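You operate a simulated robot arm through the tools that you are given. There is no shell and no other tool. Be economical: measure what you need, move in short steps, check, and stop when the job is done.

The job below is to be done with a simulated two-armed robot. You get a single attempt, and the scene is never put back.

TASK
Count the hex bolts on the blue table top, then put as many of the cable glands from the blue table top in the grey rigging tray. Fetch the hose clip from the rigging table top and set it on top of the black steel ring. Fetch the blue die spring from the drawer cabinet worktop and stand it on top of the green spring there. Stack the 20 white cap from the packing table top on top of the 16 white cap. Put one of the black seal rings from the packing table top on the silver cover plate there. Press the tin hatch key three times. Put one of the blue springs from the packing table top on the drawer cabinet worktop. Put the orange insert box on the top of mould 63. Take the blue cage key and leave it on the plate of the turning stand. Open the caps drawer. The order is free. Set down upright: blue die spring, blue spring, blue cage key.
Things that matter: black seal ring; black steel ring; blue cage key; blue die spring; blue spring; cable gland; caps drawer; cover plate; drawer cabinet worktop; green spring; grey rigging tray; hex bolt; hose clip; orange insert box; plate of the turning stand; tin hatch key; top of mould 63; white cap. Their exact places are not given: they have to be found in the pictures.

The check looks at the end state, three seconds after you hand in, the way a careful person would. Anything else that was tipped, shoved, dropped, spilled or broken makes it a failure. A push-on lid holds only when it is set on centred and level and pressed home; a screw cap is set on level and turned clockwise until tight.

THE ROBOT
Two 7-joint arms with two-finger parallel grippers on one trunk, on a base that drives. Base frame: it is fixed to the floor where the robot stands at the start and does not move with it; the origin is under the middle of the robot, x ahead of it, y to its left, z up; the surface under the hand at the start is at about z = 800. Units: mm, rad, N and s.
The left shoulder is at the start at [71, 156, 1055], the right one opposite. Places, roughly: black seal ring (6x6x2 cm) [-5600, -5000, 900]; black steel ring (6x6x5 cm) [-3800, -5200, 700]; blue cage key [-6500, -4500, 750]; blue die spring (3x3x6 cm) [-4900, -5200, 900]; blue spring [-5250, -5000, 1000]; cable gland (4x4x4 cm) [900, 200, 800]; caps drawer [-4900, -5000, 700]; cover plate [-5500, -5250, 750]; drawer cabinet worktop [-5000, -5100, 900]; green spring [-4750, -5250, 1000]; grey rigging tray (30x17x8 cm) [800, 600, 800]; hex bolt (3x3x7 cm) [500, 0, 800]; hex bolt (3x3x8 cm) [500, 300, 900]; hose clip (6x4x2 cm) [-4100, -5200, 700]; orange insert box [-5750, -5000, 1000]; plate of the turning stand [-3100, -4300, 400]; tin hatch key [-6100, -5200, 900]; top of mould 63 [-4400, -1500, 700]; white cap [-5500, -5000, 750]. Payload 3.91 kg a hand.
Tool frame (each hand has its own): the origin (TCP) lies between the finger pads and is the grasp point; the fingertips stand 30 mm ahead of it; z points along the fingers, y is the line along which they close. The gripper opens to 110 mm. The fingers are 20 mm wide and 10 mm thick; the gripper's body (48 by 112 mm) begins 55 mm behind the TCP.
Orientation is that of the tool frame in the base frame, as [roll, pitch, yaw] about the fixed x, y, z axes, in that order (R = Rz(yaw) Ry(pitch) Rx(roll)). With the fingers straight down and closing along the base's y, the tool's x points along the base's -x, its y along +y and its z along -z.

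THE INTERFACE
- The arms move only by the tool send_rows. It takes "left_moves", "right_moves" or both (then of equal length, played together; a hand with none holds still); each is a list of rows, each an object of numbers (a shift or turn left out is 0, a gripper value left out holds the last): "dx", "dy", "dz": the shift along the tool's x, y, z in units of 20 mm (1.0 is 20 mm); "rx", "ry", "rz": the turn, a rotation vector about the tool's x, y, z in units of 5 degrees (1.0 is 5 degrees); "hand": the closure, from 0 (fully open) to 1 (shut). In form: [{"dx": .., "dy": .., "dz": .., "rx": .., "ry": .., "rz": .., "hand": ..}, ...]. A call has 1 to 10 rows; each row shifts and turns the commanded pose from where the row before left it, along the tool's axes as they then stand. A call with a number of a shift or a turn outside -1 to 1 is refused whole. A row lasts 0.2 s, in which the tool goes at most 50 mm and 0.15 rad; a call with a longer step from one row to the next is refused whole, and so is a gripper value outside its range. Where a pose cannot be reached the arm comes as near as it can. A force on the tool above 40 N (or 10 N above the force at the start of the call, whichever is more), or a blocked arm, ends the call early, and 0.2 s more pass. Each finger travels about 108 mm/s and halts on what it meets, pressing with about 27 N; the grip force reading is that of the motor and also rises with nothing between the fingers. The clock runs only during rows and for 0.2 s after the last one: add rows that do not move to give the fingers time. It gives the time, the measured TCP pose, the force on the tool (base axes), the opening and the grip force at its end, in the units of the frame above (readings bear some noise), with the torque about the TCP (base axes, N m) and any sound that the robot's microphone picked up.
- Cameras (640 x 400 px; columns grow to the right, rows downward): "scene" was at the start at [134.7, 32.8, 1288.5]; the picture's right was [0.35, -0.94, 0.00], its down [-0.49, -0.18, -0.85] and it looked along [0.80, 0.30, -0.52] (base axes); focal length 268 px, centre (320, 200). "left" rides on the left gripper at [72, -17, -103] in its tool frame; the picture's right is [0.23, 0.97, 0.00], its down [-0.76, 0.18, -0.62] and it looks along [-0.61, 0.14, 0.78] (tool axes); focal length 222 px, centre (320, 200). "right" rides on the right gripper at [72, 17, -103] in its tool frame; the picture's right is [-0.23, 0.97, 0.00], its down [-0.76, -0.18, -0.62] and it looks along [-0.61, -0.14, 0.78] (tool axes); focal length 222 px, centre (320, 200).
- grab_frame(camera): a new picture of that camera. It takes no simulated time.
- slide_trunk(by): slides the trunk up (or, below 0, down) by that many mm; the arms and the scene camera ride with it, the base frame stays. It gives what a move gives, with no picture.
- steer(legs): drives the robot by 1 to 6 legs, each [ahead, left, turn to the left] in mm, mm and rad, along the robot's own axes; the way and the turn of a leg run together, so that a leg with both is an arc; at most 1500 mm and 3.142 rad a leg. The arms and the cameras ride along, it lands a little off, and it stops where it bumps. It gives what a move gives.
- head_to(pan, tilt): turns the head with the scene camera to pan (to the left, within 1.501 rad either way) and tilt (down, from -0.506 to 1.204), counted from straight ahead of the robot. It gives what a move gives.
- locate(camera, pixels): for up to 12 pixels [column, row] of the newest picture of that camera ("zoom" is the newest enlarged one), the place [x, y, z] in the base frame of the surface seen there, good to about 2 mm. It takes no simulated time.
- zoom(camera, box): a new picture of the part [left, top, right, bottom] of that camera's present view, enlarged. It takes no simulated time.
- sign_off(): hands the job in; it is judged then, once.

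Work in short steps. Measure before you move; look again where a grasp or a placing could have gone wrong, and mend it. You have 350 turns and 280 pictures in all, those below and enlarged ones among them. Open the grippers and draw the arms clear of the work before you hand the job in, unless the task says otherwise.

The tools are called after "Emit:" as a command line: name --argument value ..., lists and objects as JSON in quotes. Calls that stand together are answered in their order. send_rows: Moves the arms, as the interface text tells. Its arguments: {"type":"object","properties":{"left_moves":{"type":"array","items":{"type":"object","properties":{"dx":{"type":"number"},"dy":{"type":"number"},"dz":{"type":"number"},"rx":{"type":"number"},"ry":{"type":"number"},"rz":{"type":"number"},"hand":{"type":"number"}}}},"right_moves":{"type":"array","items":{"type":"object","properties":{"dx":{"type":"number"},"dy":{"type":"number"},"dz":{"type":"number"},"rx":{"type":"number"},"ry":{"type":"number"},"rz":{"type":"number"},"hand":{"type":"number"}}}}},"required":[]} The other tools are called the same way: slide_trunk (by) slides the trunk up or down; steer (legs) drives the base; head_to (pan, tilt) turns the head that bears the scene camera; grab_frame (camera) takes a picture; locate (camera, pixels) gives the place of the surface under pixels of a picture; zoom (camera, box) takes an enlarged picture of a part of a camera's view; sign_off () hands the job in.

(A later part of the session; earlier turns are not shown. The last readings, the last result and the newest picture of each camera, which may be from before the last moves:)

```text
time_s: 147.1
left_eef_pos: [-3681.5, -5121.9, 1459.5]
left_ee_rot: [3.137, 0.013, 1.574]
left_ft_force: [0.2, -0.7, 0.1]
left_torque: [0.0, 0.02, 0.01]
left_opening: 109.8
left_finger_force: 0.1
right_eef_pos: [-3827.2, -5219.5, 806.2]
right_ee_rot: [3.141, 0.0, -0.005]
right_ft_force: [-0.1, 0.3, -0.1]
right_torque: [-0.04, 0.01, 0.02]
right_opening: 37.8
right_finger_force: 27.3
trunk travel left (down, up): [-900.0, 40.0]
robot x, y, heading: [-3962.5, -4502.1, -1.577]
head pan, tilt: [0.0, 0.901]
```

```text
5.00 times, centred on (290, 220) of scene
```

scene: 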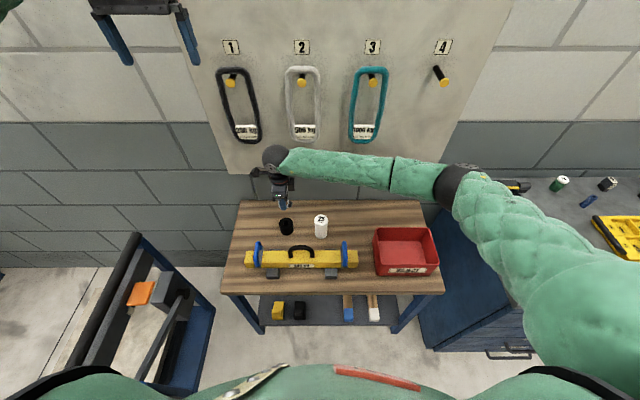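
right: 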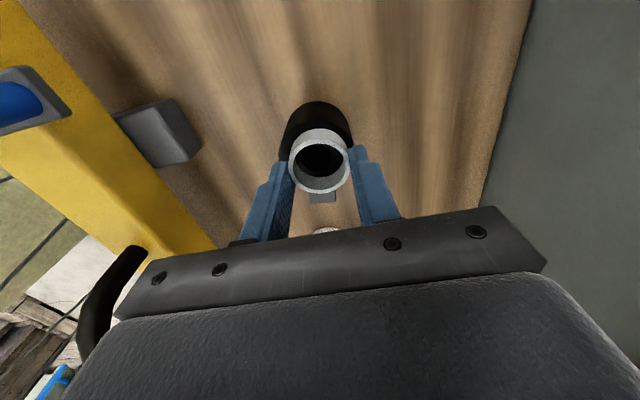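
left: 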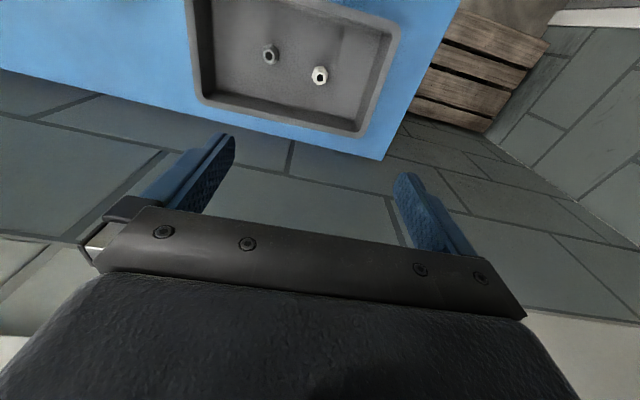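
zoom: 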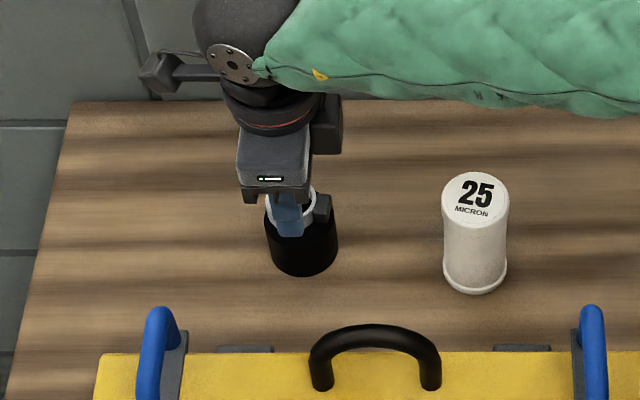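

Aligned and just above. Lower 3 mm, release, rise.

Emit:
send_rows --right_moves '[{"dz": 0.17}, {}, {"hand": 0.4}, {}, {}, {"dz": -0.5}, {"dz": -1}, {"dz": -1}, {"dz": -1}, {"dz": -1}]'

Emit:
grab_frame --camera "right"

Emit:
zoom --camera "scene" --box '[240, 180, 340, 260]'

```text
time_s: 149.3
left_eef_pos: [-3681.7, -5121.5, 1459.8]
left_ee_rot: [3.137, 0.012, 1.573]
left_ft_force: [0.0, 0.5, -0.4]
left_torque: [-0.01, -0.05, -0.03]
left_opening: 110.0
left_finger_force: 0.1
right_eef_pos: [-3827.2, -5220.3, 895.0]
right_ee_rot: [3.14, -0.001, -0.003]
right_ft_force: [1.1, 0.4, -0.2]
right_torque: [0.0, -0.02, 0.02]
right_opening: 65.7
right_finger_force: 0.0
trunk travel left (down, up): [-900.0, 40.0]
robot x, y, heading: [-3961.1, -4499.6, -1.571]
head pan, tilt: [0.0, 0.901]
```

```text
219 pictures are left
```

right: 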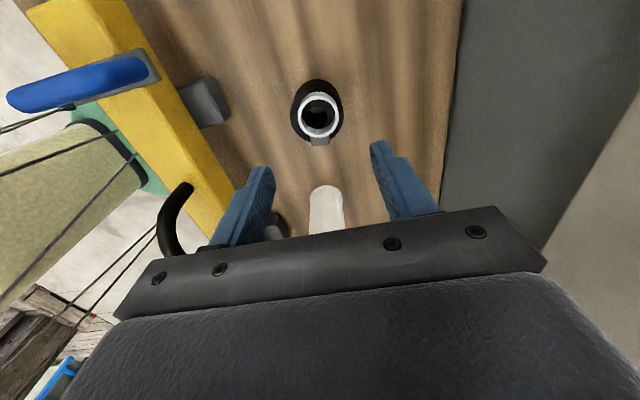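

```text
5.00 times, centred on (290, 220) of scene
```

zoom: 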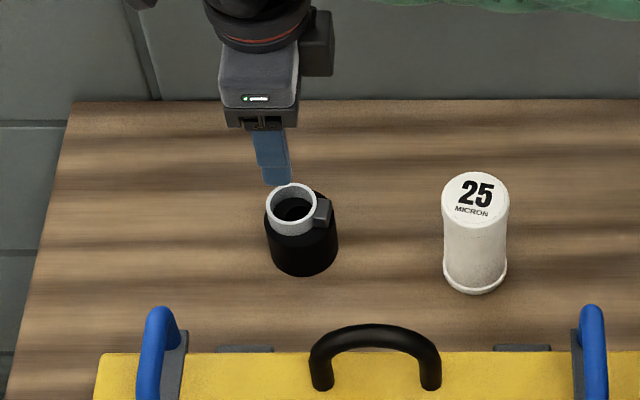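

Clip placed well. I raise and rotate the right hand back.

Emit:
send_rows --right_moves '[{"dz": -1, "hand": 0}, {"dz": -1}, {"dz": -1}, {"dz": -1, "rz": -1}, {"dz": -1, "rz": -1}, {"dz": -1, "rz": -1}, {"dz": -1, "rz": -1}, {"dz": -1, "rz": -1}, {"dz": -1, "rz": -1}, {"dz": -1, "rz": -1}]'

Emit:
send_rows --right_moves '[{"dz": -1, "rz": -1}, {"dz": -1, "rz": -1}, {"dz": -1, "rz": -1}, {"dz": -1, "rz": -1}, {"dz": -1, "rz": -1}, {"dz": -1, "rz": -1}, {"dz": -1, "rz": -1}, {"dz": -1, "rz": -1}, {"dz": -1, "rz": -1}, {"dz": -1, "rz": -1}]'

Emit:
steer --legs '[[-300, 0, 0], [0, -700, 0]]'

Emit:
head_to --pan -0.2 --tilt 0.75

Emit:
grab_frame --camera "scene"

```text
time_s: 151.5
left_eef_pos: [-3682.1, -5119.8, 1460.9]
left_ee_rot: [3.135, 0.012, 1.574]
left_ft_force: [-0.3, 0.5, 0.2]
left_torque: [0.01, -0.01, -0.02]
left_opening: 109.9
left_finger_force: 0.0
right_eef_pos: [-3824.3, -5219.0, 1092.7]
right_ee_rot: [-3.141, 0.0, 0.61]
right_ft_force: [-0.7, 0.4, -1.4]
right_torque: [-0.01, 0.0, 0.03]
right_opening: 110.1
right_finger_force: 0.1
trunk travel left (down, up): [-900.0, 40.0]
robot x, y, heading: [-3966.0, -4499.7, -1.571]
head pan, tilt: [0.0, 0.901]
```

```text
time_s: 153.7
left_eef_pos: [-3681.1, -5120.7, 1460.7]
left_ee_rot: [3.137, 0.01, 1.574]
left_ft_force: [-0.3, 0.1, 0.3]
left_torque: [-0.01, -0.02, 0.01]
left_opening: 110.2
left_finger_force: 0.1
right_eef_pos: [-3824.8, -5218.5, 1296.1]
right_ee_rot: [3.141, 0.0, 1.481]
right_ft_force: [0.2, 0.0, -0.4]
right_torque: [0.0, 0.02, 0.03]
right_opening: 109.7
right_finger_force: 0.1
trunk travel left (down, up): [-900.0, 40.0]
robot x, y, heading: [-3962.5, -4504.2, -1.574]
head pan, tilt: [0.0, 0.901]
```

```text
time_s: 159.2
left_eef_pos: [-4382.4, -4813.6, 1460.1]
left_ee_rot: [3.139, 0.012, 1.573]
left_ft_force: [0.9, -0.1, 0.4]
left_torque: [0.0, 0.01, 0.0]
left_opening: 110.1
left_finger_force: 0.0
right_eef_pos: [-4526.0, -4911.5, 1295.0]
right_ee_rot: [3.141, 0.0, 1.478]
right_ft_force: [-0.3, 0.5, -0.5]
right_torque: [-0.01, 0.02, -0.01]
right_opening: 109.9
right_finger_force: 0.0
trunk travel left (down, up): [-900.0, 40.0]
robot x, y, heading: [-4658.6, -4192.4, -1.575]
head pan, tilt: [0.0, 0.901]
```

```text
time_s: 159.9
left_eef_pos: [-4383.8, -4814.7, 1460.9]
left_ee_rot: [3.136, 0.011, 1.572]
left_ft_force: [0.3, -0.6, -0.5]
left_torque: [0.02, 0.04, 0.04]
left_opening: 110.1
left_finger_force: 0.1
right_eef_pos: [-4528.8, -4911.3, 1296.4]
right_ee_rot: [-3.141, 0.0, 1.477]
right_ft_force: [0.6, 0.7, 0.1]
right_torque: [0.02, 0.02, -0.03]
right_opening: 110.1
right_finger_force: 0.0
trunk travel left (down, up): [-900.0, 40.0]
robot x, y, heading: [-4660.0, -4196.2, -1.575]
head pan, tilt: [-0.201, 0.75]
```

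```text
217 pictures are left
```

scene: 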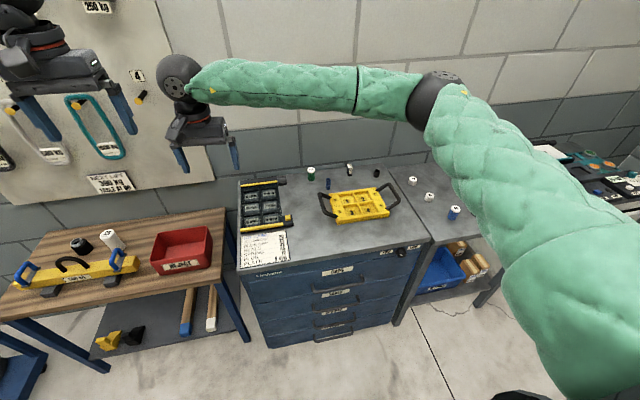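

The right arm blocks the view. I move it right and up.

Emit:
send_rows --right_moves '[{"dy": -1, "dz": -1, "rz": -1}, {"dy": -1, "dz": -1}, {"dy": -1, "dz": -1}, {"dy": -1, "dz": -1}, {"dy": -1, "dz": -1}, {"dy": -1, "dz": -1}, {"dy": -1, "dz": -1}, {"dy": -1, "dz": -1}, {"dy": -1}, {"dy": -1}]'

Emit:
send_rows --right_moves '[{"dy": -1, "dx": 1}, {"dy": -1, "dx": 1}, {"dy": -1, "dx": 1}, {"dy": -1, "dx": 1}, {"dy": -1, "dx": 1}]'

Emit:
grab_frame --camera "scene"

Emit:
zoom --camera "scene" --box '[220, 150, 500, 325]'

```text
time_s: 162.1
left_eef_pos: [-4384.9, -4814.6, 1461.4]
left_ee_rot: [3.137, 0.011, 1.573]
left_ft_force: [0.4, 0.8, 0.7]
left_torque: [-0.02, 0.02, 0.02]
left_opening: 110.0
left_finger_force: 0.2
right_eef_pos: [-4728.0, -4909.3, 1455.0]
right_ee_rot: [3.14, 0.0, 1.565]
right_ft_force: [-0.5, 0.4, -0.3]
right_torque: [0.01, 0.02, 0.02]
right_opening: 110.1
right_finger_force: 0.1
trunk travel left (down, up): [-900.0, 40.0]
robot x, y, heading: [-4661.3, -4197.1, -1.579]
head pan, tilt: [-0.201, 0.75]
```

```text
time_s: 163.3
left_eef_pos: [-4384.2, -4814.3, 1461.9]
left_ee_rot: [3.137, 0.013, 1.572]
left_ft_force: [-0.3, -0.5, -0.1]
left_torque: [-0.04, 0.02, -0.01]
left_opening: 110.0
left_finger_force: 0.0
right_eef_pos: [-4828.6, -4806.6, 1455.0]
right_ee_rot: [3.139, 0.0, 1.565]
right_ft_force: [0.1, -0.9, -0.1]
right_torque: [-0.01, -0.04, -0.03]
right_opening: 110.0
right_finger_force: 0.1
trunk travel left (down, up): [-900.0, 40.0]
robot x, y, heading: [-4664.6, -4198.6, -1.573]
head pan, tilt: [-0.201, 0.75]
```

```text
216 pictures are left
```

scene: 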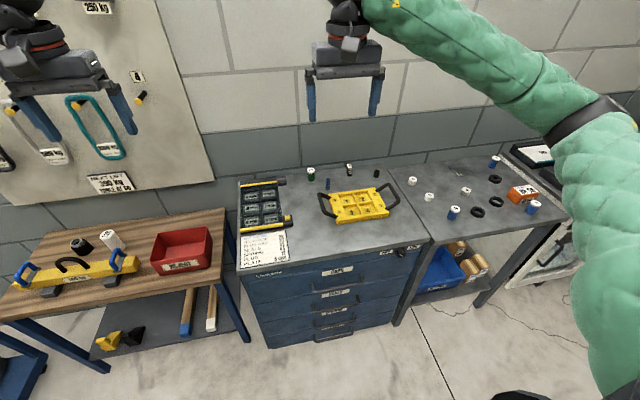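

```text
2.29 times, centred on (360, 238) of scene
```

zoom: 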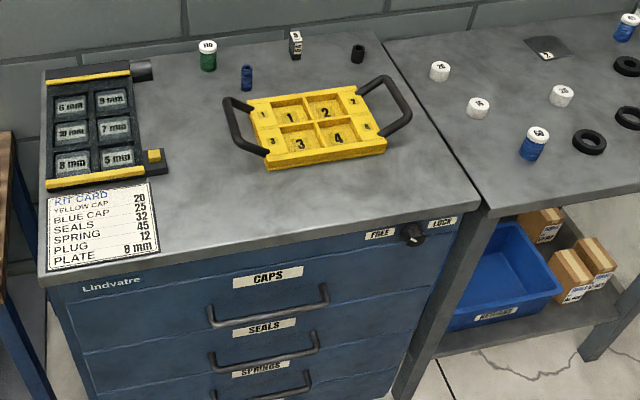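

I zoom on the lock, the springs, and the packing table, and locate them.

Emit:
locate --camera "scene" --pixels '[[310, 168], [311, 180], [327, 179], [328, 188], [349, 167], [376, 173], [340, 290], [400, 252], [433, 240], [240, 268], [412, 181], [453, 212]]'

Emit:
zoom --camera "scene" --box '[390, 140, 570, 250]'

Emit:
zoom --camera "scene" --box '[290, 235, 450, 335]'

```text
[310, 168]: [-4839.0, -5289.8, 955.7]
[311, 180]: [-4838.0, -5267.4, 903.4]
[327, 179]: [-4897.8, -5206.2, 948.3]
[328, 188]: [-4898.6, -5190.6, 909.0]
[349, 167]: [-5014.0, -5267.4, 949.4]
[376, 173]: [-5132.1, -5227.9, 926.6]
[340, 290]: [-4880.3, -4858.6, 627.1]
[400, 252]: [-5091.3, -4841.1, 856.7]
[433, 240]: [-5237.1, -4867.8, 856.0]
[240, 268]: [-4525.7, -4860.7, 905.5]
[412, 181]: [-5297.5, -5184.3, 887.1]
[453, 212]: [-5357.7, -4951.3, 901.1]
```

```text
3.56 times, centred on (480, 195) of scene
```

zoom: 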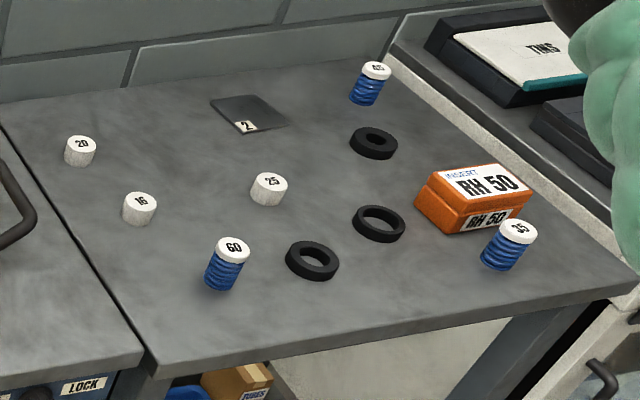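

```text
4.00 times, centred on (370, 285) of scene
```

zoom: 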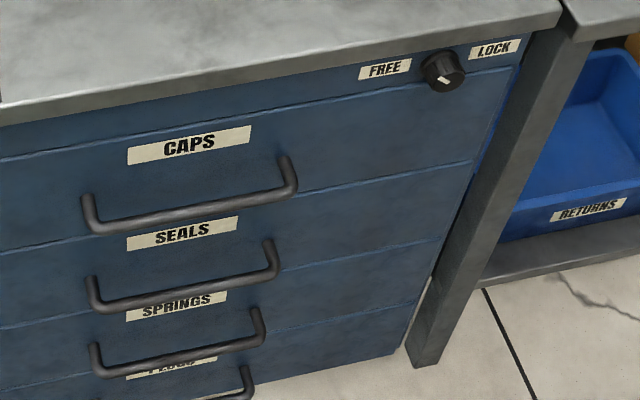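

The lock knob points at LOCK, so it must be turned to FREE before the drawer opens. First the die spring: I move the robot to about (-5000,-4420).

Emit:
steer --legs '[[0, -337, 0.004], [220, 0, 0]]'

Emit:
head_to --pan 0.15 --tilt 0.85

Emit:
grab_frame --camera "scene"

Emit:
grab_frame --camera "left"

```text
time_s: 166.8
left_eef_pos: [-4718.3, -5030.4, 1461.7]
left_ee_rot: [3.137, 0.01, 1.572]
left_ft_force: [0.1, 1.0, 0.5]
left_torque: [-0.03, -0.02, 0.05]
left_opening: 110.0
left_finger_force: 0.1
right_eef_pos: [-5162.8, -5024.4, 1454.9]
right_ee_rot: [-3.14, 0.0, 1.565]
right_ft_force: [0.6, -0.1, 0.6]
right_torque: [0.03, -0.01, 0.01]
right_opening: 110.0
right_finger_force: 0.1
trunk travel left (down, up): [-900.0, 40.0]
robot x, y, heading: [-5000.3, -4412.8, -1.576]
head pan, tilt: [-0.201, 0.75]
```

```text
time_s: 167.7
left_eef_pos: [-4720.1, -5033.9, 1459.9]
left_ee_rot: [3.136, 0.011, 1.571]
left_ft_force: [-0.6, 0.3, -0.5]
left_torque: [-0.01, 0.05, -0.01]
left_opening: 110.1
left_finger_force: 0.1
right_eef_pos: [-5162.1, -5026.7, 1454.0]
right_ee_rot: [3.142, 0.0, 1.565]
right_ft_force: [0.4, 0.0, -0.2]
right_torque: [0.06, -0.02, -0.01]
right_opening: 110.1
right_finger_force: 0.0
trunk travel left (down, up): [-900.0, 40.0]
robot x, y, heading: [-5000.9, -4415.0, -1.575]
head pan, tilt: [0.15, 0.85]
```

```text
212 pictures are left
```

scene: 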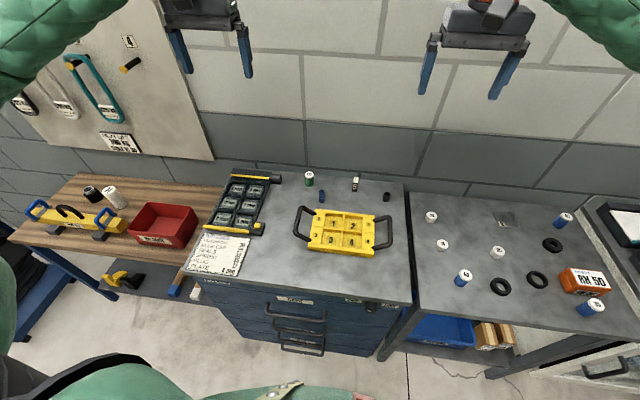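

```text
211 pictures are left
```

left: 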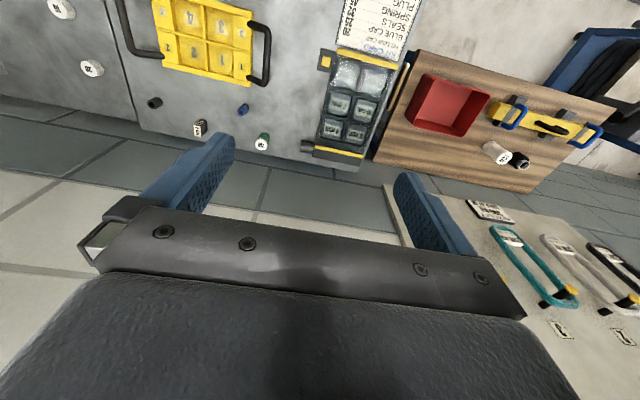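

Emit:
zoom --camera "scene" --box '[280, 160, 400, 235]'

Emit:
locate --camera "zoom" --pixels '[[151, 68], [155, 80], [155, 130], [222, 172], [222, 183], [222, 215], [405, 100], [565, 180]]'

Emit:
zoom --camera "left" --box '[180, 80, 300, 160]'

Emit:
locate --camera "zoom" --pixels '[[340, 150], [355, 145], [325, 160], [442, 325], [445, 345], [420, 330], [470, 330]]'

```text
5.33 times, centred on (340, 198) of scene
```

zoom: 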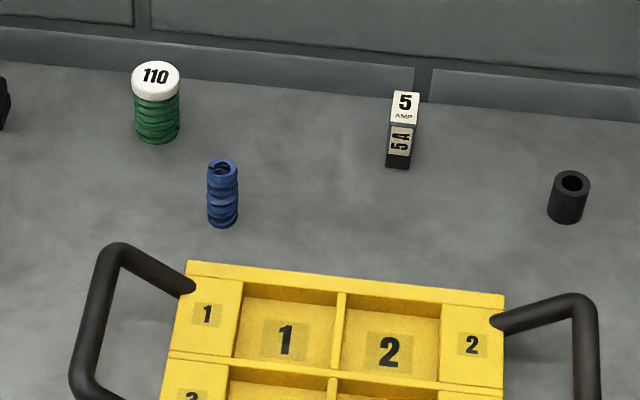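

```text
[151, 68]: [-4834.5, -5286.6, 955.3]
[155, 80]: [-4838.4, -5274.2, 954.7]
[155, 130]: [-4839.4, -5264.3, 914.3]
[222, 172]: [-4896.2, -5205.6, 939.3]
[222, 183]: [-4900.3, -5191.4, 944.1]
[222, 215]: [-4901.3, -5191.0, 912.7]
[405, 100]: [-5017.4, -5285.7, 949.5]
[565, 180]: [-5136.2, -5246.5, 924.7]
```

```text
5.00 times, centred on (240, 120) of left
```

zoom: 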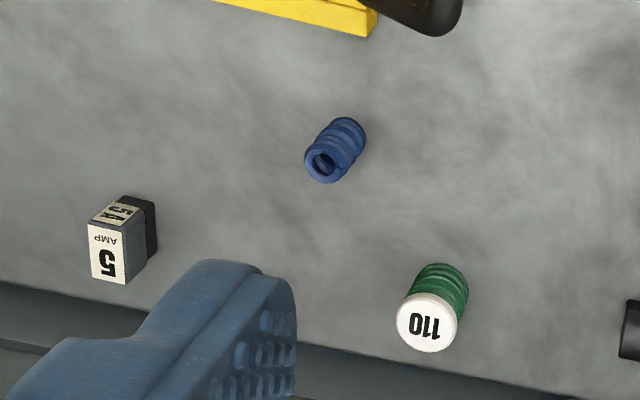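

```text
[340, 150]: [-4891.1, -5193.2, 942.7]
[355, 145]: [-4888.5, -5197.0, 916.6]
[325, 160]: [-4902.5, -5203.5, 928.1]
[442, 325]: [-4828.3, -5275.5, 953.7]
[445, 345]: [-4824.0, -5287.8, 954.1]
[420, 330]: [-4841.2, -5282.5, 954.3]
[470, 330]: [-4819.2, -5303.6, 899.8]
```

Die spring at (-4899,-5202), green spring top at (-4837,-5277,954). I bring the left hand above the die spring.

Emit:
send_rows --left_moves '[{"dx": -1, "dy": -1, "dz": 1}, {"dx": -1, "dy": -1, "dz": 1}, {"dx": -1, "dy": -1, "dz": 1}, {"dx": -1, "dy": -1, "dz": 1}, {"dx": -1, "dy": -1, "dz": 1}, {"dx": -1, "dy": -1, "dz": 1}, {"dx": -1, "dy": -1, "dz": 1}, {"dx": -1, "dy": -1, "dz": 1}, {"dx": -0.5, "dy": -0.95, "dz": 1}, {"dz": 1}]'

Emit:
send_rows --left_moves '[{"dz": 1, "hand": 0.45}, {"dz": 1}, {"dz": 1}, {"dz": 1}, {"dz": 1}, {"dz": 1}, {"dz": 1}, {"dz": 1}, {"dz": 1}, {}]'

Emit:
grab_frame --camera "left"

Emit:
grab_frame --camera "scene"

```text
time_s: 169.8
left_eef_pos: [-4898.5, -5205.2, 1262.3]
left_ee_rot: [3.137, 0.012, 1.572]
left_ft_force: [0.1, 0.1, -0.8]
left_torque: [-0.02, 0.01, -0.04]
left_opening: 109.9
left_finger_force: 0.1
right_eef_pos: [-5161.2, -5025.2, 1455.3]
right_ee_rot: [3.141, 0.002, 1.565]
right_ft_force: [0.2, 0.1, 0.0]
right_torque: [0.03, 0.04, 0.02]
right_opening: 110.1
right_finger_force: 0.0
trunk travel left (down, up): [-900.0, 40.0]
robot x, y, heading: [-5000.8, -4412.0, -1.575]
head pan, tilt: [0.15, 0.85]
```

```text
time_s: 172.1
left_eef_pos: [-4897.3, -5205.7, 1083.1]
left_ee_rot: [3.136, 0.012, 1.573]
left_ft_force: [-0.3, 0.2, 0.7]
left_torque: [0.03, -0.02, -0.03]
left_opening: 60.6
left_finger_force: 0.0
right_eef_pos: [-5162.8, -5025.0, 1455.1]
right_ee_rot: [-3.141, 0.0, 1.565]
right_ft_force: [0.4, -0.7, 0.7]
right_torque: [0.01, 0.0, 0.03]
right_opening: 110.0
right_finger_force: 0.0
trunk travel left (down, up): [-900.0, 40.0]
robot x, y, heading: [-4998.5, -4411.0, -1.579]
head pan, tilt: [0.15, 0.85]
```

```text
208 pictures are left
```

left: 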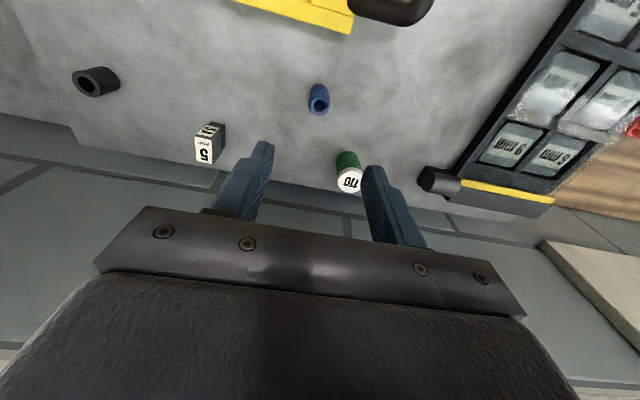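

```text
207 pictures are left
```

scene: 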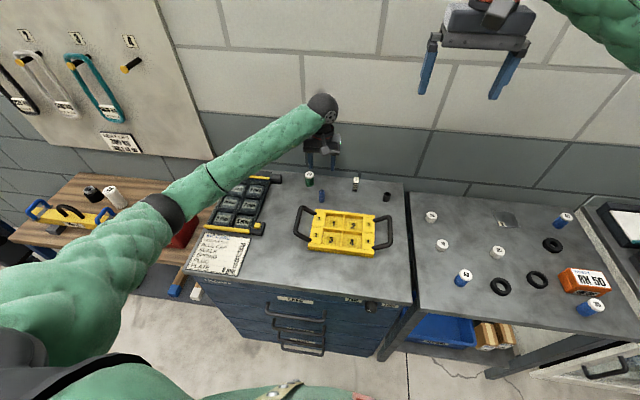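

Lined up. I descend to z≈940 and grip the die spring.

Emit:
send_rows --left_moves '[{"dz": 1}, {"dz": 1}, {"dz": 1}, {"dz": 1}, {"dz": 1}, {"dz": 1}, {"dz": 1}, {"dz": 0.1}, {}]'

Emit:
send_rows --left_moves '[{"hand": 1}, {}, {}]'

Emit:
grab_frame --camera "left"

```text
time_s: 174.1
left_eef_pos: [-4895.5, -5209.9, 940.3]
left_ee_rot: [3.136, 0.013, 1.573]
left_ft_force: [-0.2, 0.5, 0.4]
left_torque: [0.0, 0.03, 0.0]
left_opening: 60.5
left_finger_force: 0.1
right_eef_pos: [-5162.4, -5025.4, 1453.6]
right_ee_rot: [-3.142, 0.0, 1.566]
right_ft_force: [0.2, 0.1, -0.2]
right_torque: [0.0, -0.02, 0.04]
right_opening: 110.0
right_finger_force: 0.1
trunk travel left (down, up): [-900.0, 40.0]
robot x, y, heading: [-4999.3, -4409.8, -1.572]
head pan, tilt: [0.15, 0.85]
```

```text
time_s: 174.8
left_eef_pos: [-4895.4, -5208.9, 939.3]
left_ee_rot: [3.136, 0.012, 1.572]
left_ft_force: [0.3, -0.2, 1.7]
left_torque: [0.05, -0.02, -0.01]
left_opening: 20.0
left_finger_force: 27.4
right_eef_pos: [-5162.7, -5024.7, 1455.0]
right_ee_rot: [3.14, -0.001, 1.566]
right_ft_force: [-0.2, -0.8, -0.6]
right_torque: [-0.04, -0.02, -0.01]
right_opening: 109.8
right_finger_force: 0.1
trunk travel left (down, up): [-900.0, 40.0]
robot x, y, heading: [-5000.2, -4412.2, -1.579]
head pan, tilt: [0.15, 0.85]
```

```text
206 pictures are left
```

left: 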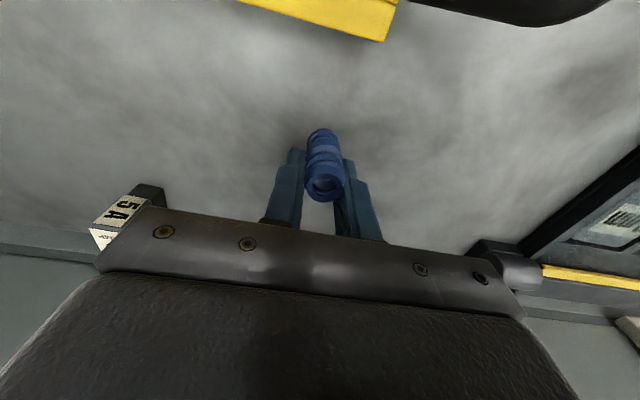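

Gripped (opening 20). I lift 100 mm and move over the green spring.

Emit:
send_rows --left_moves '[{"dz": -1}, {"dz": -1}, {"dz": -1}, {"dz": -1}, {"dz": -1}, {"dy": 1, "dx": -1}, {"dy": 1, "dx": -1}, {"dy": 0.9, "dx": -1}, {}]'

Emit:
grab_frame --camera "left"

Emit:
zoom --camera "scene" --box '[270, 110, 370, 210]'

```text
time_s: 176.8
left_eef_pos: [-4837.4, -5269.3, 1040.5]
left_ee_rot: [3.136, 0.013, 1.572]
left_ft_force: [0.3, 0.6, -0.1]
left_torque: [-0.02, 0.0, 0.04]
left_opening: 19.8
left_finger_force: 26.7
right_eef_pos: [-5162.2, -5026.5, 1453.7]
right_ee_rot: [3.141, 0.001, 1.565]
right_ft_force: [-0.3, -0.3, 0.6]
right_torque: [-0.01, -0.02, 0.01]
right_opening: 109.9
right_finger_force: 0.1
trunk travel left (down, up): [-900.0, 40.0]
robot x, y, heading: [-5003.1, -4413.1, -1.573]
head pan, tilt: [0.15, 0.85]
```

```text
205 pictures are left
```

left: 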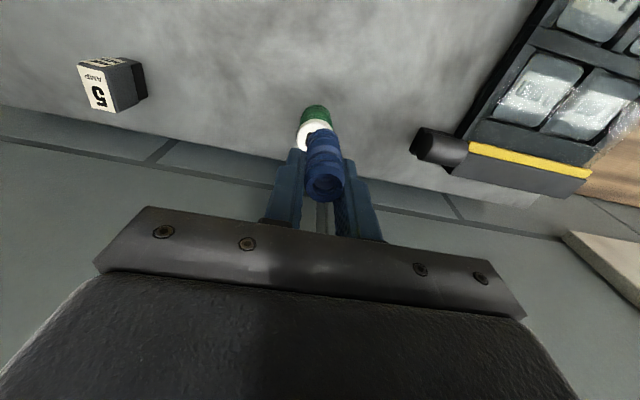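

```text
4.00 times, centred on (320, 160) of scene
```

zoom: 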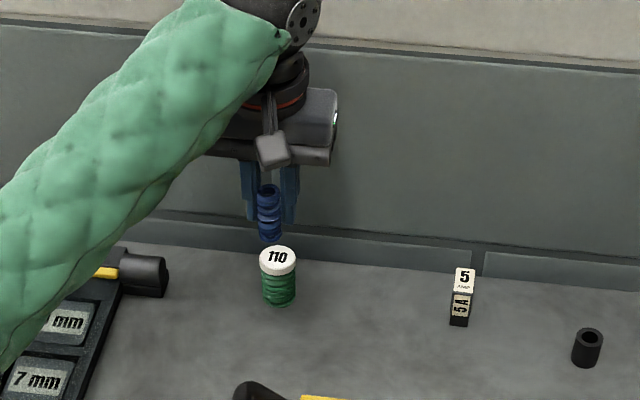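

The held spring looks a bit left of the cap in the zoom (269 vs 278). I measure both.

Emit:
locate --camera "zoom" --pixels '[[268, 195], [270, 230], [260, 215], [278, 215], [270, 205], [278, 250], [262, 258], [293, 258], [278, 268]]'

Emit:
zoom --camera "left" --box '[270, 90, 370, 210]'

Emit:
locate --camera "left" --pixels '[[303, 140], [310, 126], [325, 196], [318, 180], [330, 186], [308, 112], [322, 125]]'

```text
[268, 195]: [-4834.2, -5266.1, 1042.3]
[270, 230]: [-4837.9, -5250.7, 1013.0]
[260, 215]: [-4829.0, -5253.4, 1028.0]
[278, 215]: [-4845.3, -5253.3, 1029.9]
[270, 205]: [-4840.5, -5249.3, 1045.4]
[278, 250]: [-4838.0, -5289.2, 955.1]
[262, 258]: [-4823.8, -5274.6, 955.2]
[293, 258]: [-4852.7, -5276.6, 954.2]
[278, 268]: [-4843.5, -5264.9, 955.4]
```

```text
3.33 times, centred on (320, 150) of left
```

zoom: 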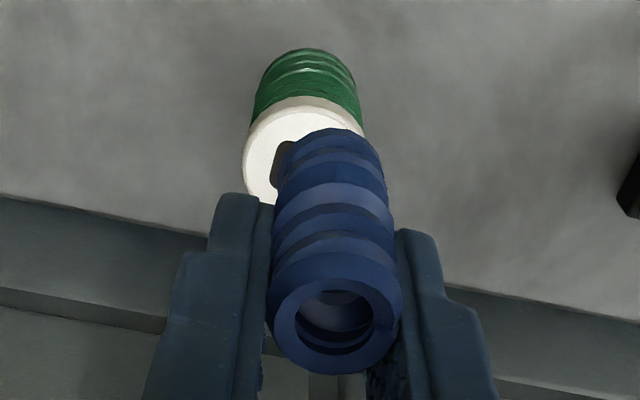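

```text
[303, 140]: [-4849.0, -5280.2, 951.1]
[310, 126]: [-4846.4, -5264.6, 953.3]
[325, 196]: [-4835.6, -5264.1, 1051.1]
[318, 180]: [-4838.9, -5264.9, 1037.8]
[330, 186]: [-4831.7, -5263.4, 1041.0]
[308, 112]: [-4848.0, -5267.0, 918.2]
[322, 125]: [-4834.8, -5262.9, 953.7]
```

Spring centre ≈(-4836,-5262), cap centre ≈(-4839,-5276). I correct by 14 mm in y and 2 mm in x, then lower.

Emit:
send_rows --left_moves '[{"dx": -0.7, "dy": -0.12}, {}, {"dz": 1}, {"dz": 0.9}, {}]'

Emit:
zoom --camera "scene" --box '[270, 130, 350, 210]'

Emit:
zoom --camera "left" --box '[270, 90, 370, 210]'

```text
time_s: 178.1
left_eef_pos: [-4840.3, -5281.5, 1003.7]
left_ee_rot: [3.137, 0.011, 1.572]
left_ft_force: [0.2, 0.4, -0.2]
left_torque: [-0.01, 0.02, -0.03]
left_opening: 19.8
left_finger_force: 26.8
right_eef_pos: [-5161.4, -5025.0, 1455.0]
right_ee_rot: [3.141, 0.001, 1.565]
right_ft_force: [-0.6, 1.1, -0.2]
right_torque: [-0.05, 0.01, -0.02]
right_opening: 110.0
right_finger_force: 0.0
trunk travel left (down, up): [-900.0, 40.0]
robot x, y, heading: [-4998.4, -4412.3, -1.579]
head pan, tilt: [0.15, 0.85]
```

```text
5.00 times, centred on (310, 170) of scene
```

zoom: 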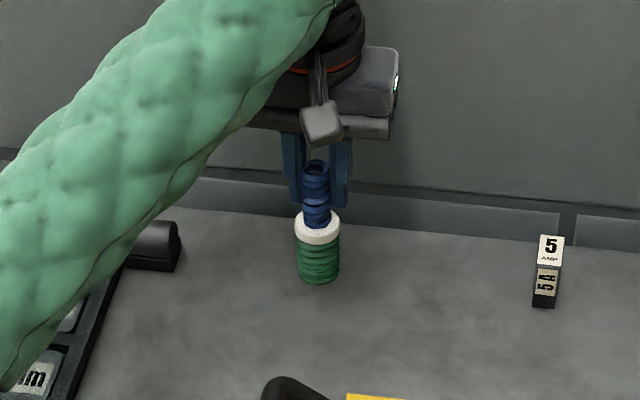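

```text
3.33 times, centred on (320, 150) of left
```

zoom: 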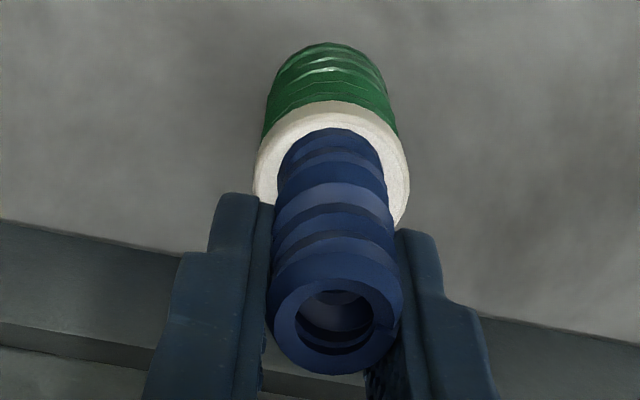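

Well centred. I lower the last 8 mm gently.

Emit:
send_rows --left_moves '[{"dz": 0.3}, {"dz": 0.1}, {}]'

Emit:
zoom --camera "scene" --box '[290, 140, 340, 200]'

```text
time_s: 178.8
left_eef_pos: [-4839.4, -5281.6, 994.6]
left_ee_rot: [3.136, 0.01, 1.573]
left_ft_force: [0.1, 0.6, -0.7]
left_torque: [0.0, 0.01, -0.03]
left_opening: 19.8
left_finger_force: 27.0
right_eef_pos: [-5161.7, -5025.8, 1455.7]
right_ee_rot: [3.14, -0.002, 1.565]
right_ft_force: [0.0, -1.3, -1.0]
right_torque: [-0.01, -0.02, -0.01]
right_opening: 109.9
right_finger_force: 0.0
trunk travel left (down, up): [-900.0, 40.0]
robot x, y, heading: [-4999.6, -4411.9, -1.572]
head pan, tilt: [0.15, 0.85]
```

```text
6.67 times, centred on (315, 170) of scene
```

zoom: 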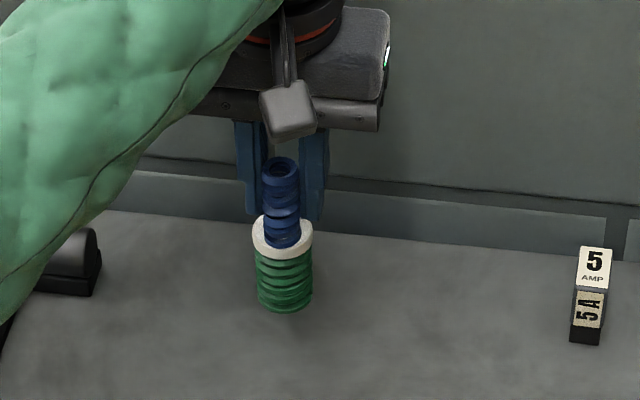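

Nearly in contact; one more 2 mm, then release.

Emit:
send_rows --left_moves '[{"dz": 0.08}, {}, {}]'

```text
time_s: 179.7
left_eef_pos: [-4840.5, -5282.2, 993.5]
left_ee_rot: [3.136, 0.011, 1.572]
left_ft_force: [-0.2, 1.1, 2.6]
left_torque: [0.03, -0.02, 0.02]
left_opening: 20.0
left_finger_force: 26.7
right_eef_pos: [-5162.7, -5025.9, 1454.5]
right_ee_rot: [-3.141, 0.0, 1.565]
right_ft_force: [0.3, -1.0, 1.2]
right_torque: [0.01, 0.03, 0.02]
right_opening: 110.1
right_finger_force: 0.1
trunk travel left (down, up): [-900.0, 40.0]
robot x, y, heading: [-5001.2, -4410.9, -1.577]
head pan, tilt: [0.15, 0.85]
```

Contact (Fz +2.6 N). Release and rise.

Emit:
send_rows --left_moves '[{"hand": 0.5}, {}, {}, {"dz": -0.5}, {"dz": -1}, {"dz": -1}, {"dz": -1}, {"dz": -1}, {"dz": -1}, {"dz": -1}]'

Emit:
zoom --camera "scene" --box '[270, 130, 350, 210]'

Emit:
grab_frame --camera "left"

```text
time_s: 181.8
left_eef_pos: [-4840.7, -5280.0, 1123.5]
left_ee_rot: [3.137, 0.012, 1.573]
left_ft_force: [-0.8, -0.4, 0.0]
left_torque: [-0.01, 0.0, 0.0]
left_opening: 55.1
left_finger_force: 0.0
right_eef_pos: [-5161.9, -5024.9, 1455.0]
right_ee_rot: [-3.141, -0.001, 1.565]
right_ft_force: [0.2, -0.3, -0.3]
right_torque: [0.01, -0.01, 0.03]
right_opening: 109.9
right_finger_force: 0.1
trunk travel left (down, up): [-900.0, 40.0]
robot x, y, heading: [-4998.2, -4412.0, -1.576]
head pan, tilt: [0.15, 0.85]
```

```text
5.00 times, centred on (310, 170) of scene
```

zoom: 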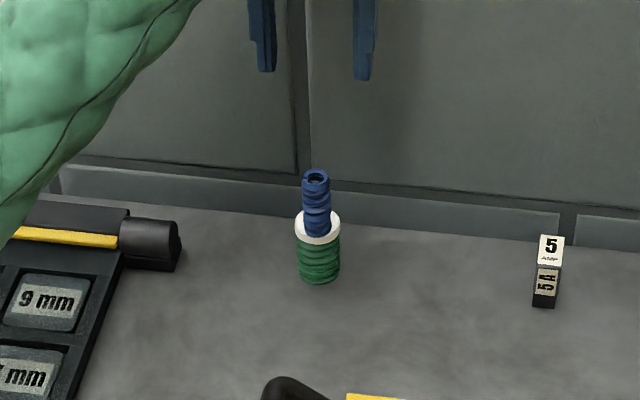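

```text
198 pictures are left
```

left: 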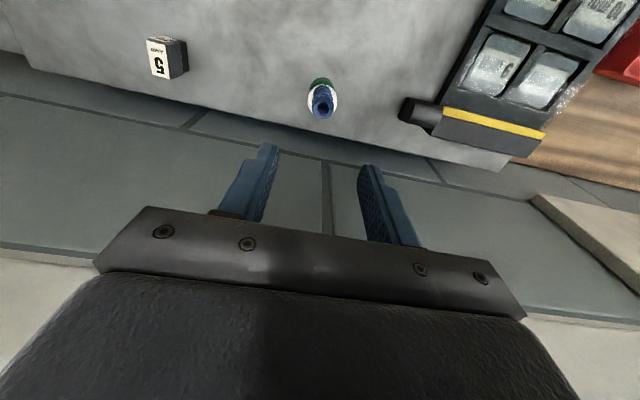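

The die spring stands on the green spring. I tuck the left arm and move in front of the packing table.

Emit:
send_rows --left_moves '[{"dz": -1}, {"dz": -1}, {"dz": -1}, {"dz": -1, "hand": 0}, {"dz": -1}, {"dz": -1}, {"dz": -1, "dx": 1}, {"dz": -1, "dx": 1}, {"dz": -1, "dx": 1}, {"dz": -1, "dx": 1}]'

Emit:
send_rows --left_moves '[{"dz": -1, "dx": 1, "dy": 1}, {"dz": -1, "dx": 1, "dy": 1}, {"dz": -1, "dx": 1, "dy": 1}, {"dz": -1, "dx": 1, "dy": 1}, {"dz": -1, "dx": 1, "dy": 1}, {"dz": -1, "dx": 1, "dy": 1}, {"dz": 0, "dx": 1, "dy": 1}]'

Emit:
steer --legs '[[0, -480, 0.004]]'

Emit:
head_to --pan 0 --tilt 0.9

Emit:
grab_frame --camera "scene"

```text
time_s: 184.1
left_eef_pos: [-4840.2, -5197.5, 1321.9]
left_ee_rot: [3.135, 0.012, 1.573]
left_ft_force: [0.6, 0.2, 0.2]
left_torque: [-0.02, 0.01, 0.02]
left_opening: 109.9
left_finger_force: 0.1
right_eef_pos: [-5162.6, -5023.6, 1454.9]
right_ee_rot: [-3.142, 0.0, 1.566]
right_ft_force: [0.2, 0.0, 0.8]
right_torque: [-0.02, 0.0, -0.01]
right_opening: 110.0
right_finger_force: 0.0
trunk travel left (down, up): [-900.0, 40.0]
robot x, y, heading: [-4998.9, -4406.2, -1.573]
head pan, tilt: [0.15, 0.85]
```

```text
time_s: 185.7
left_eef_pos: [-4702.2, -5053.0, 1441.0]
left_ee_rot: [3.139, 0.012, 1.57]
left_ft_force: [-0.7, 0.7, -1.1]
left_torque: [-0.01, 0.03, 0.02]
left_opening: 110.1
left_finger_force: 0.0
right_eef_pos: [-5160.9, -5023.8, 1454.6]
right_ee_rot: [-3.14, 0.0, 1.566]
right_ft_force: [0.0, 0.7, -0.1]
right_torque: [0.01, 0.0, -0.02]
right_opening: 110.0
right_finger_force: 0.2
trunk travel left (down, up): [-900.0, 40.0]
robot x, y, heading: [-4999.7, -4411.4, -1.575]
head pan, tilt: [0.15, 0.85]
```

```text
time_s: 188.5
left_eef_pos: [-5181.7, -5053.1, 1439.6]
left_ee_rot: [3.138, 0.013, 1.576]
left_ft_force: [0.5, -0.4, -0.3]
left_torque: [0.03, 0.0, -0.02]
left_opening: 110.1
left_finger_force: 0.0
right_eef_pos: [-5640.3, -5023.0, 1453.8]
right_ee_rot: [-3.14, 0.0, 1.567]
right_ft_force: [0.5, 0.2, -0.1]
right_torque: [0.02, -0.01, -0.01]
right_opening: 109.9
right_finger_force: 0.0
trunk travel left (down, up): [-900.0, 40.0]
robot x, y, heading: [-5483.7, -4409.0, -1.57]
head pan, tilt: [0.15, 0.85]
```

```text
time_s: 189.2
left_eef_pos: [-5183.1, -5052.3, 1440.7]
left_ee_rot: [3.136, 0.012, 1.574]
left_ft_force: [-0.5, -0.4, 0.3]
left_torque: [-0.04, -0.02, 0.0]
left_opening: 110.0
left_finger_force: 0.0
right_eef_pos: [-5642.2, -5023.2, 1454.2]
right_ee_rot: [3.141, 0.0, 1.567]
right_ft_force: [-0.7, -0.5, 0.5]
right_torque: [-0.01, -0.03, 0.03]
right_opening: 109.8
right_finger_force: 0.1
trunk travel left (down, up): [-900.0, 40.0]
robot x, y, heading: [-5480.8, -4411.8, -1.573]
head pan, tilt: [0.0, 0.901]
```

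```text
197 pictures are left
```

scene: 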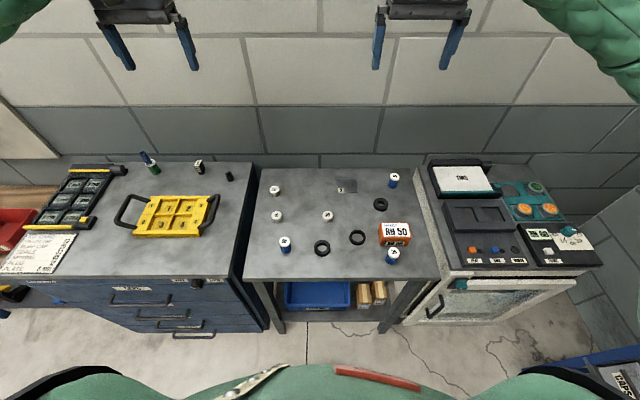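

I zoom on the packing table and the machine to the right.

Emit:
zoom --camera "scene" --box '[240, 160, 440, 285]'

Emit:
locate --camera "zoom" --pixels '[[113, 92], [115, 177], [280, 178], [140, 258], [145, 290], [260, 275], [375, 243], [447, 140], [480, 290], [490, 55], [335, 85], [490, 215]]'

Emit:
zoom --camera "scene" --box '[420, 150, 620, 280]'

Emit:
locate --camera "zoom" --pixels '[[170, 315], [240, 325], [290, 315], [480, 255], [150, 355], [410, 195], [300, 340]]'

```text
3.20 times, centred on (340, 222) of scene
```

zoom: 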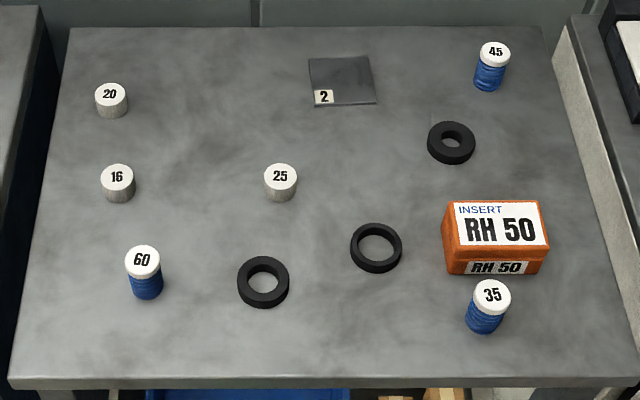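

```text
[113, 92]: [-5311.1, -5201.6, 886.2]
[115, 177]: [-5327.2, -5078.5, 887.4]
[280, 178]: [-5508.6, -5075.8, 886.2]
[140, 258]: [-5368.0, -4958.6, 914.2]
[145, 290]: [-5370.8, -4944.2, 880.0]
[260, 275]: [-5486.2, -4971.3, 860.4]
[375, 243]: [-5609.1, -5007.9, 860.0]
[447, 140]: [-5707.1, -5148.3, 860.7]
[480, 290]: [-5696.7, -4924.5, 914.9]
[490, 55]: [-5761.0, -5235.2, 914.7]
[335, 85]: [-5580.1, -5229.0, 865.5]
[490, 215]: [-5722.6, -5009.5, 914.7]
```

```text
3.08 times, centred on (520, 215) of scene
```

zoom: 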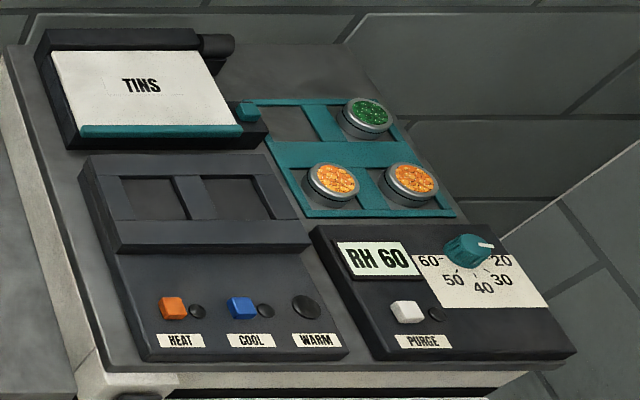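

```text
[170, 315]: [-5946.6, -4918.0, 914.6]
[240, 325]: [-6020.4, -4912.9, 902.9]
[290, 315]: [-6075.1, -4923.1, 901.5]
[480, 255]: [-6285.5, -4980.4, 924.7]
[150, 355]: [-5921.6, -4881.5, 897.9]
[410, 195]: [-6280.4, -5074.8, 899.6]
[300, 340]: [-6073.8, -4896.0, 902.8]
```

I measure the table height, caps, seal and plate edges finely.

Emit:
zoom --camera "scene" --box '[255, 165, 355, 235]'

Emit:
locate --camera "zoom" --pixels '[[120, 140], [100, 140], [140, 140], [120, 160], [136, 318], [116, 318], [156, 318], [136, 340], [250, 200], [520, 90], [582, 170], [615, 80]]'

Emit:
grab_frame --camera "left"

Emit:
grab_frame --camera "right"

```text
5.71 times, centred on (305, 200) of scene
```

zoom: 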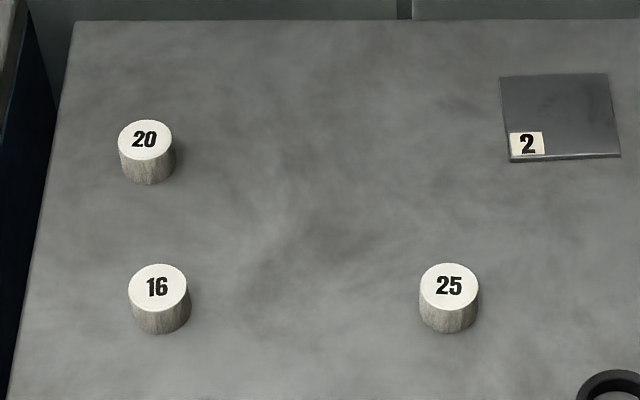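

```text
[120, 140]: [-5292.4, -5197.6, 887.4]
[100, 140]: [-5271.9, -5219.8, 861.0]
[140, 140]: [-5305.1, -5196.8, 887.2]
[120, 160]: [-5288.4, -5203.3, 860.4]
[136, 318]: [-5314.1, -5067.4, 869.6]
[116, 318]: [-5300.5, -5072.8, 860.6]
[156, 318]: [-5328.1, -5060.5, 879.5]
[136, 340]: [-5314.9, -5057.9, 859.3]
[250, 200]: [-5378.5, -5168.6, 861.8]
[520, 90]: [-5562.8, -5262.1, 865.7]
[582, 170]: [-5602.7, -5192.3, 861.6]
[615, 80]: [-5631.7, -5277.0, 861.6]
```

```text
193 pictures are left
```

left: 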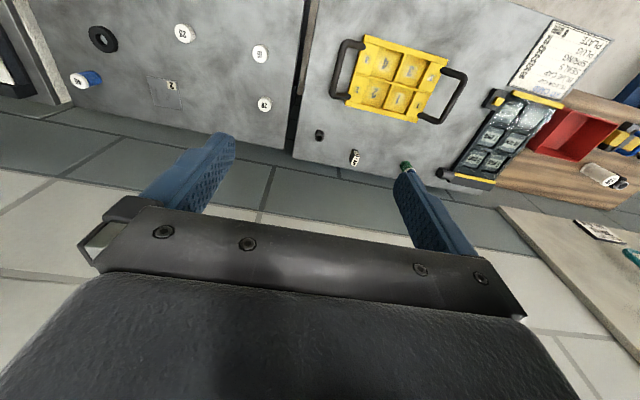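

```text
192 pictures are left
```

right: 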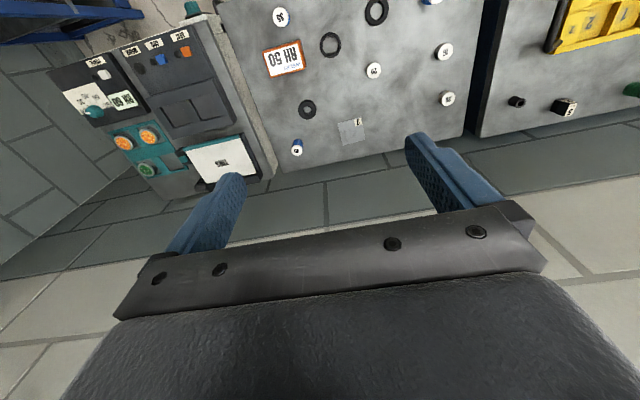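

Table is z≈861, caps 26 mm high (top 887), plate top 866. I bring the left hand over cap 20 at (-5309,-5197).

Emit:
send_rows --left_moves '[{"dx": -1, "dy": -1, "dz": 1}, {"dx": -1, "dy": -1, "dz": 1}, {"dx": -1, "dy": -1, "dz": 1}, {"dx": -1, "dy": -1, "dz": 1}, {"dx": -1, "dy": -1, "dz": 1}, {"dx": -1, "dy": -1, "dz": 1}, {"dx": -1, "dy": -0.3, "dz": 1}, {"dx": -0.25, "dz": 1}, {"dz": 1}, {"dz": 1}]'

Emit:
send_rows --left_moves '[{"dz": 1, "hand": 0.4}, {"dz": 1}, {"dz": 1}, {"dz": 1}, {"dz": 1}, {"dz": 1}, {"dz": 1}, {"dz": 1}, {"dz": 1}, {"dz": 1}]'

Emit:
grab_frame --camera "left"

Emit:
grab_frame --camera "scene"

```text
time_s: 191.4
left_eef_pos: [-5308.0, -5199.2, 1240.8]
left_ee_rot: [3.137, 0.012, 1.573]
left_ft_force: [0.2, -0.9, -0.5]
left_torque: [-0.01, -0.02, 0.01]
left_opening: 110.1
left_finger_force: 0.1
right_eef_pos: [-5641.3, -5023.9, 1454.7]
right_ee_rot: [-3.141, 0.002, 1.568]
right_ft_force: [0.5, -0.8, -0.2]
right_torque: [0.0, -0.03, -0.04]
right_opening: 109.9
right_finger_force: 0.1
trunk travel left (down, up): [-900.0, 40.0]
robot x, y, heading: [-5478.7, -4411.6, -1.576]
head pan, tilt: [0.0, 0.901]
```

```text
time_s: 193.6
left_eef_pos: [-5307.1, -5202.5, 1040.0]
left_ee_rot: [3.138, 0.012, 1.575]
left_ft_force: [0.6, -0.7, -0.1]
left_torque: [-0.01, 0.01, 0.01]
left_opening: 66.1
left_finger_force: 0.1
right_eef_pos: [-5643.0, -5024.4, 1454.7]
right_ee_rot: [3.142, -0.002, 1.569]
right_ft_force: [0.1, 0.5, -0.4]
right_torque: [-0.01, 0.03, -0.04]
right_opening: 109.9
right_finger_force: 0.0
trunk travel left (down, up): [-900.0, 40.0]
robot x, y, heading: [-5477.4, -4409.8, -1.572]
head pan, tilt: [0.0, 0.901]
```

```text
191 pictures are left
```

left: 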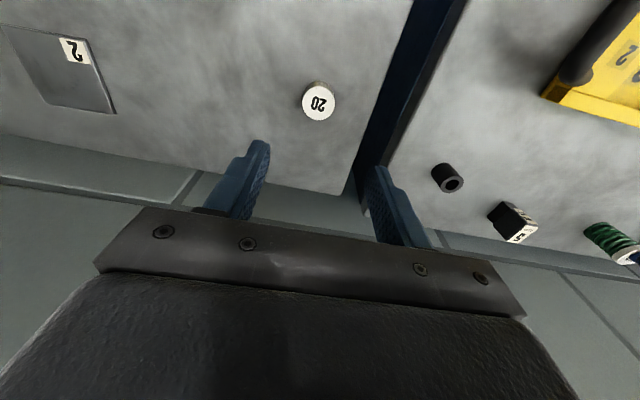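

```text
190 pictures are left
```

scene: 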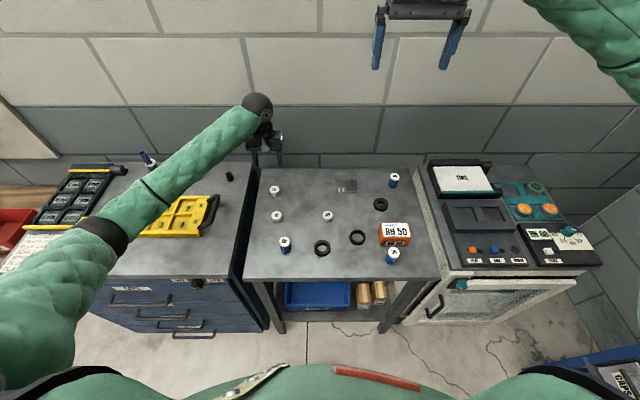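

Cap 20 appears at (318,104); I measure its position relative to the hand.

Emit:
locate --camera "left" --pixels '[[304, 104], [333, 101], [318, 91], [319, 117], [318, 104]]'

```text
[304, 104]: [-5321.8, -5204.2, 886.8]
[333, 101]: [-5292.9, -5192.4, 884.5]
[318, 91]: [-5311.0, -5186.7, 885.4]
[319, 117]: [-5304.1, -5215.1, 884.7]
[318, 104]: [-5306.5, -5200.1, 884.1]
```

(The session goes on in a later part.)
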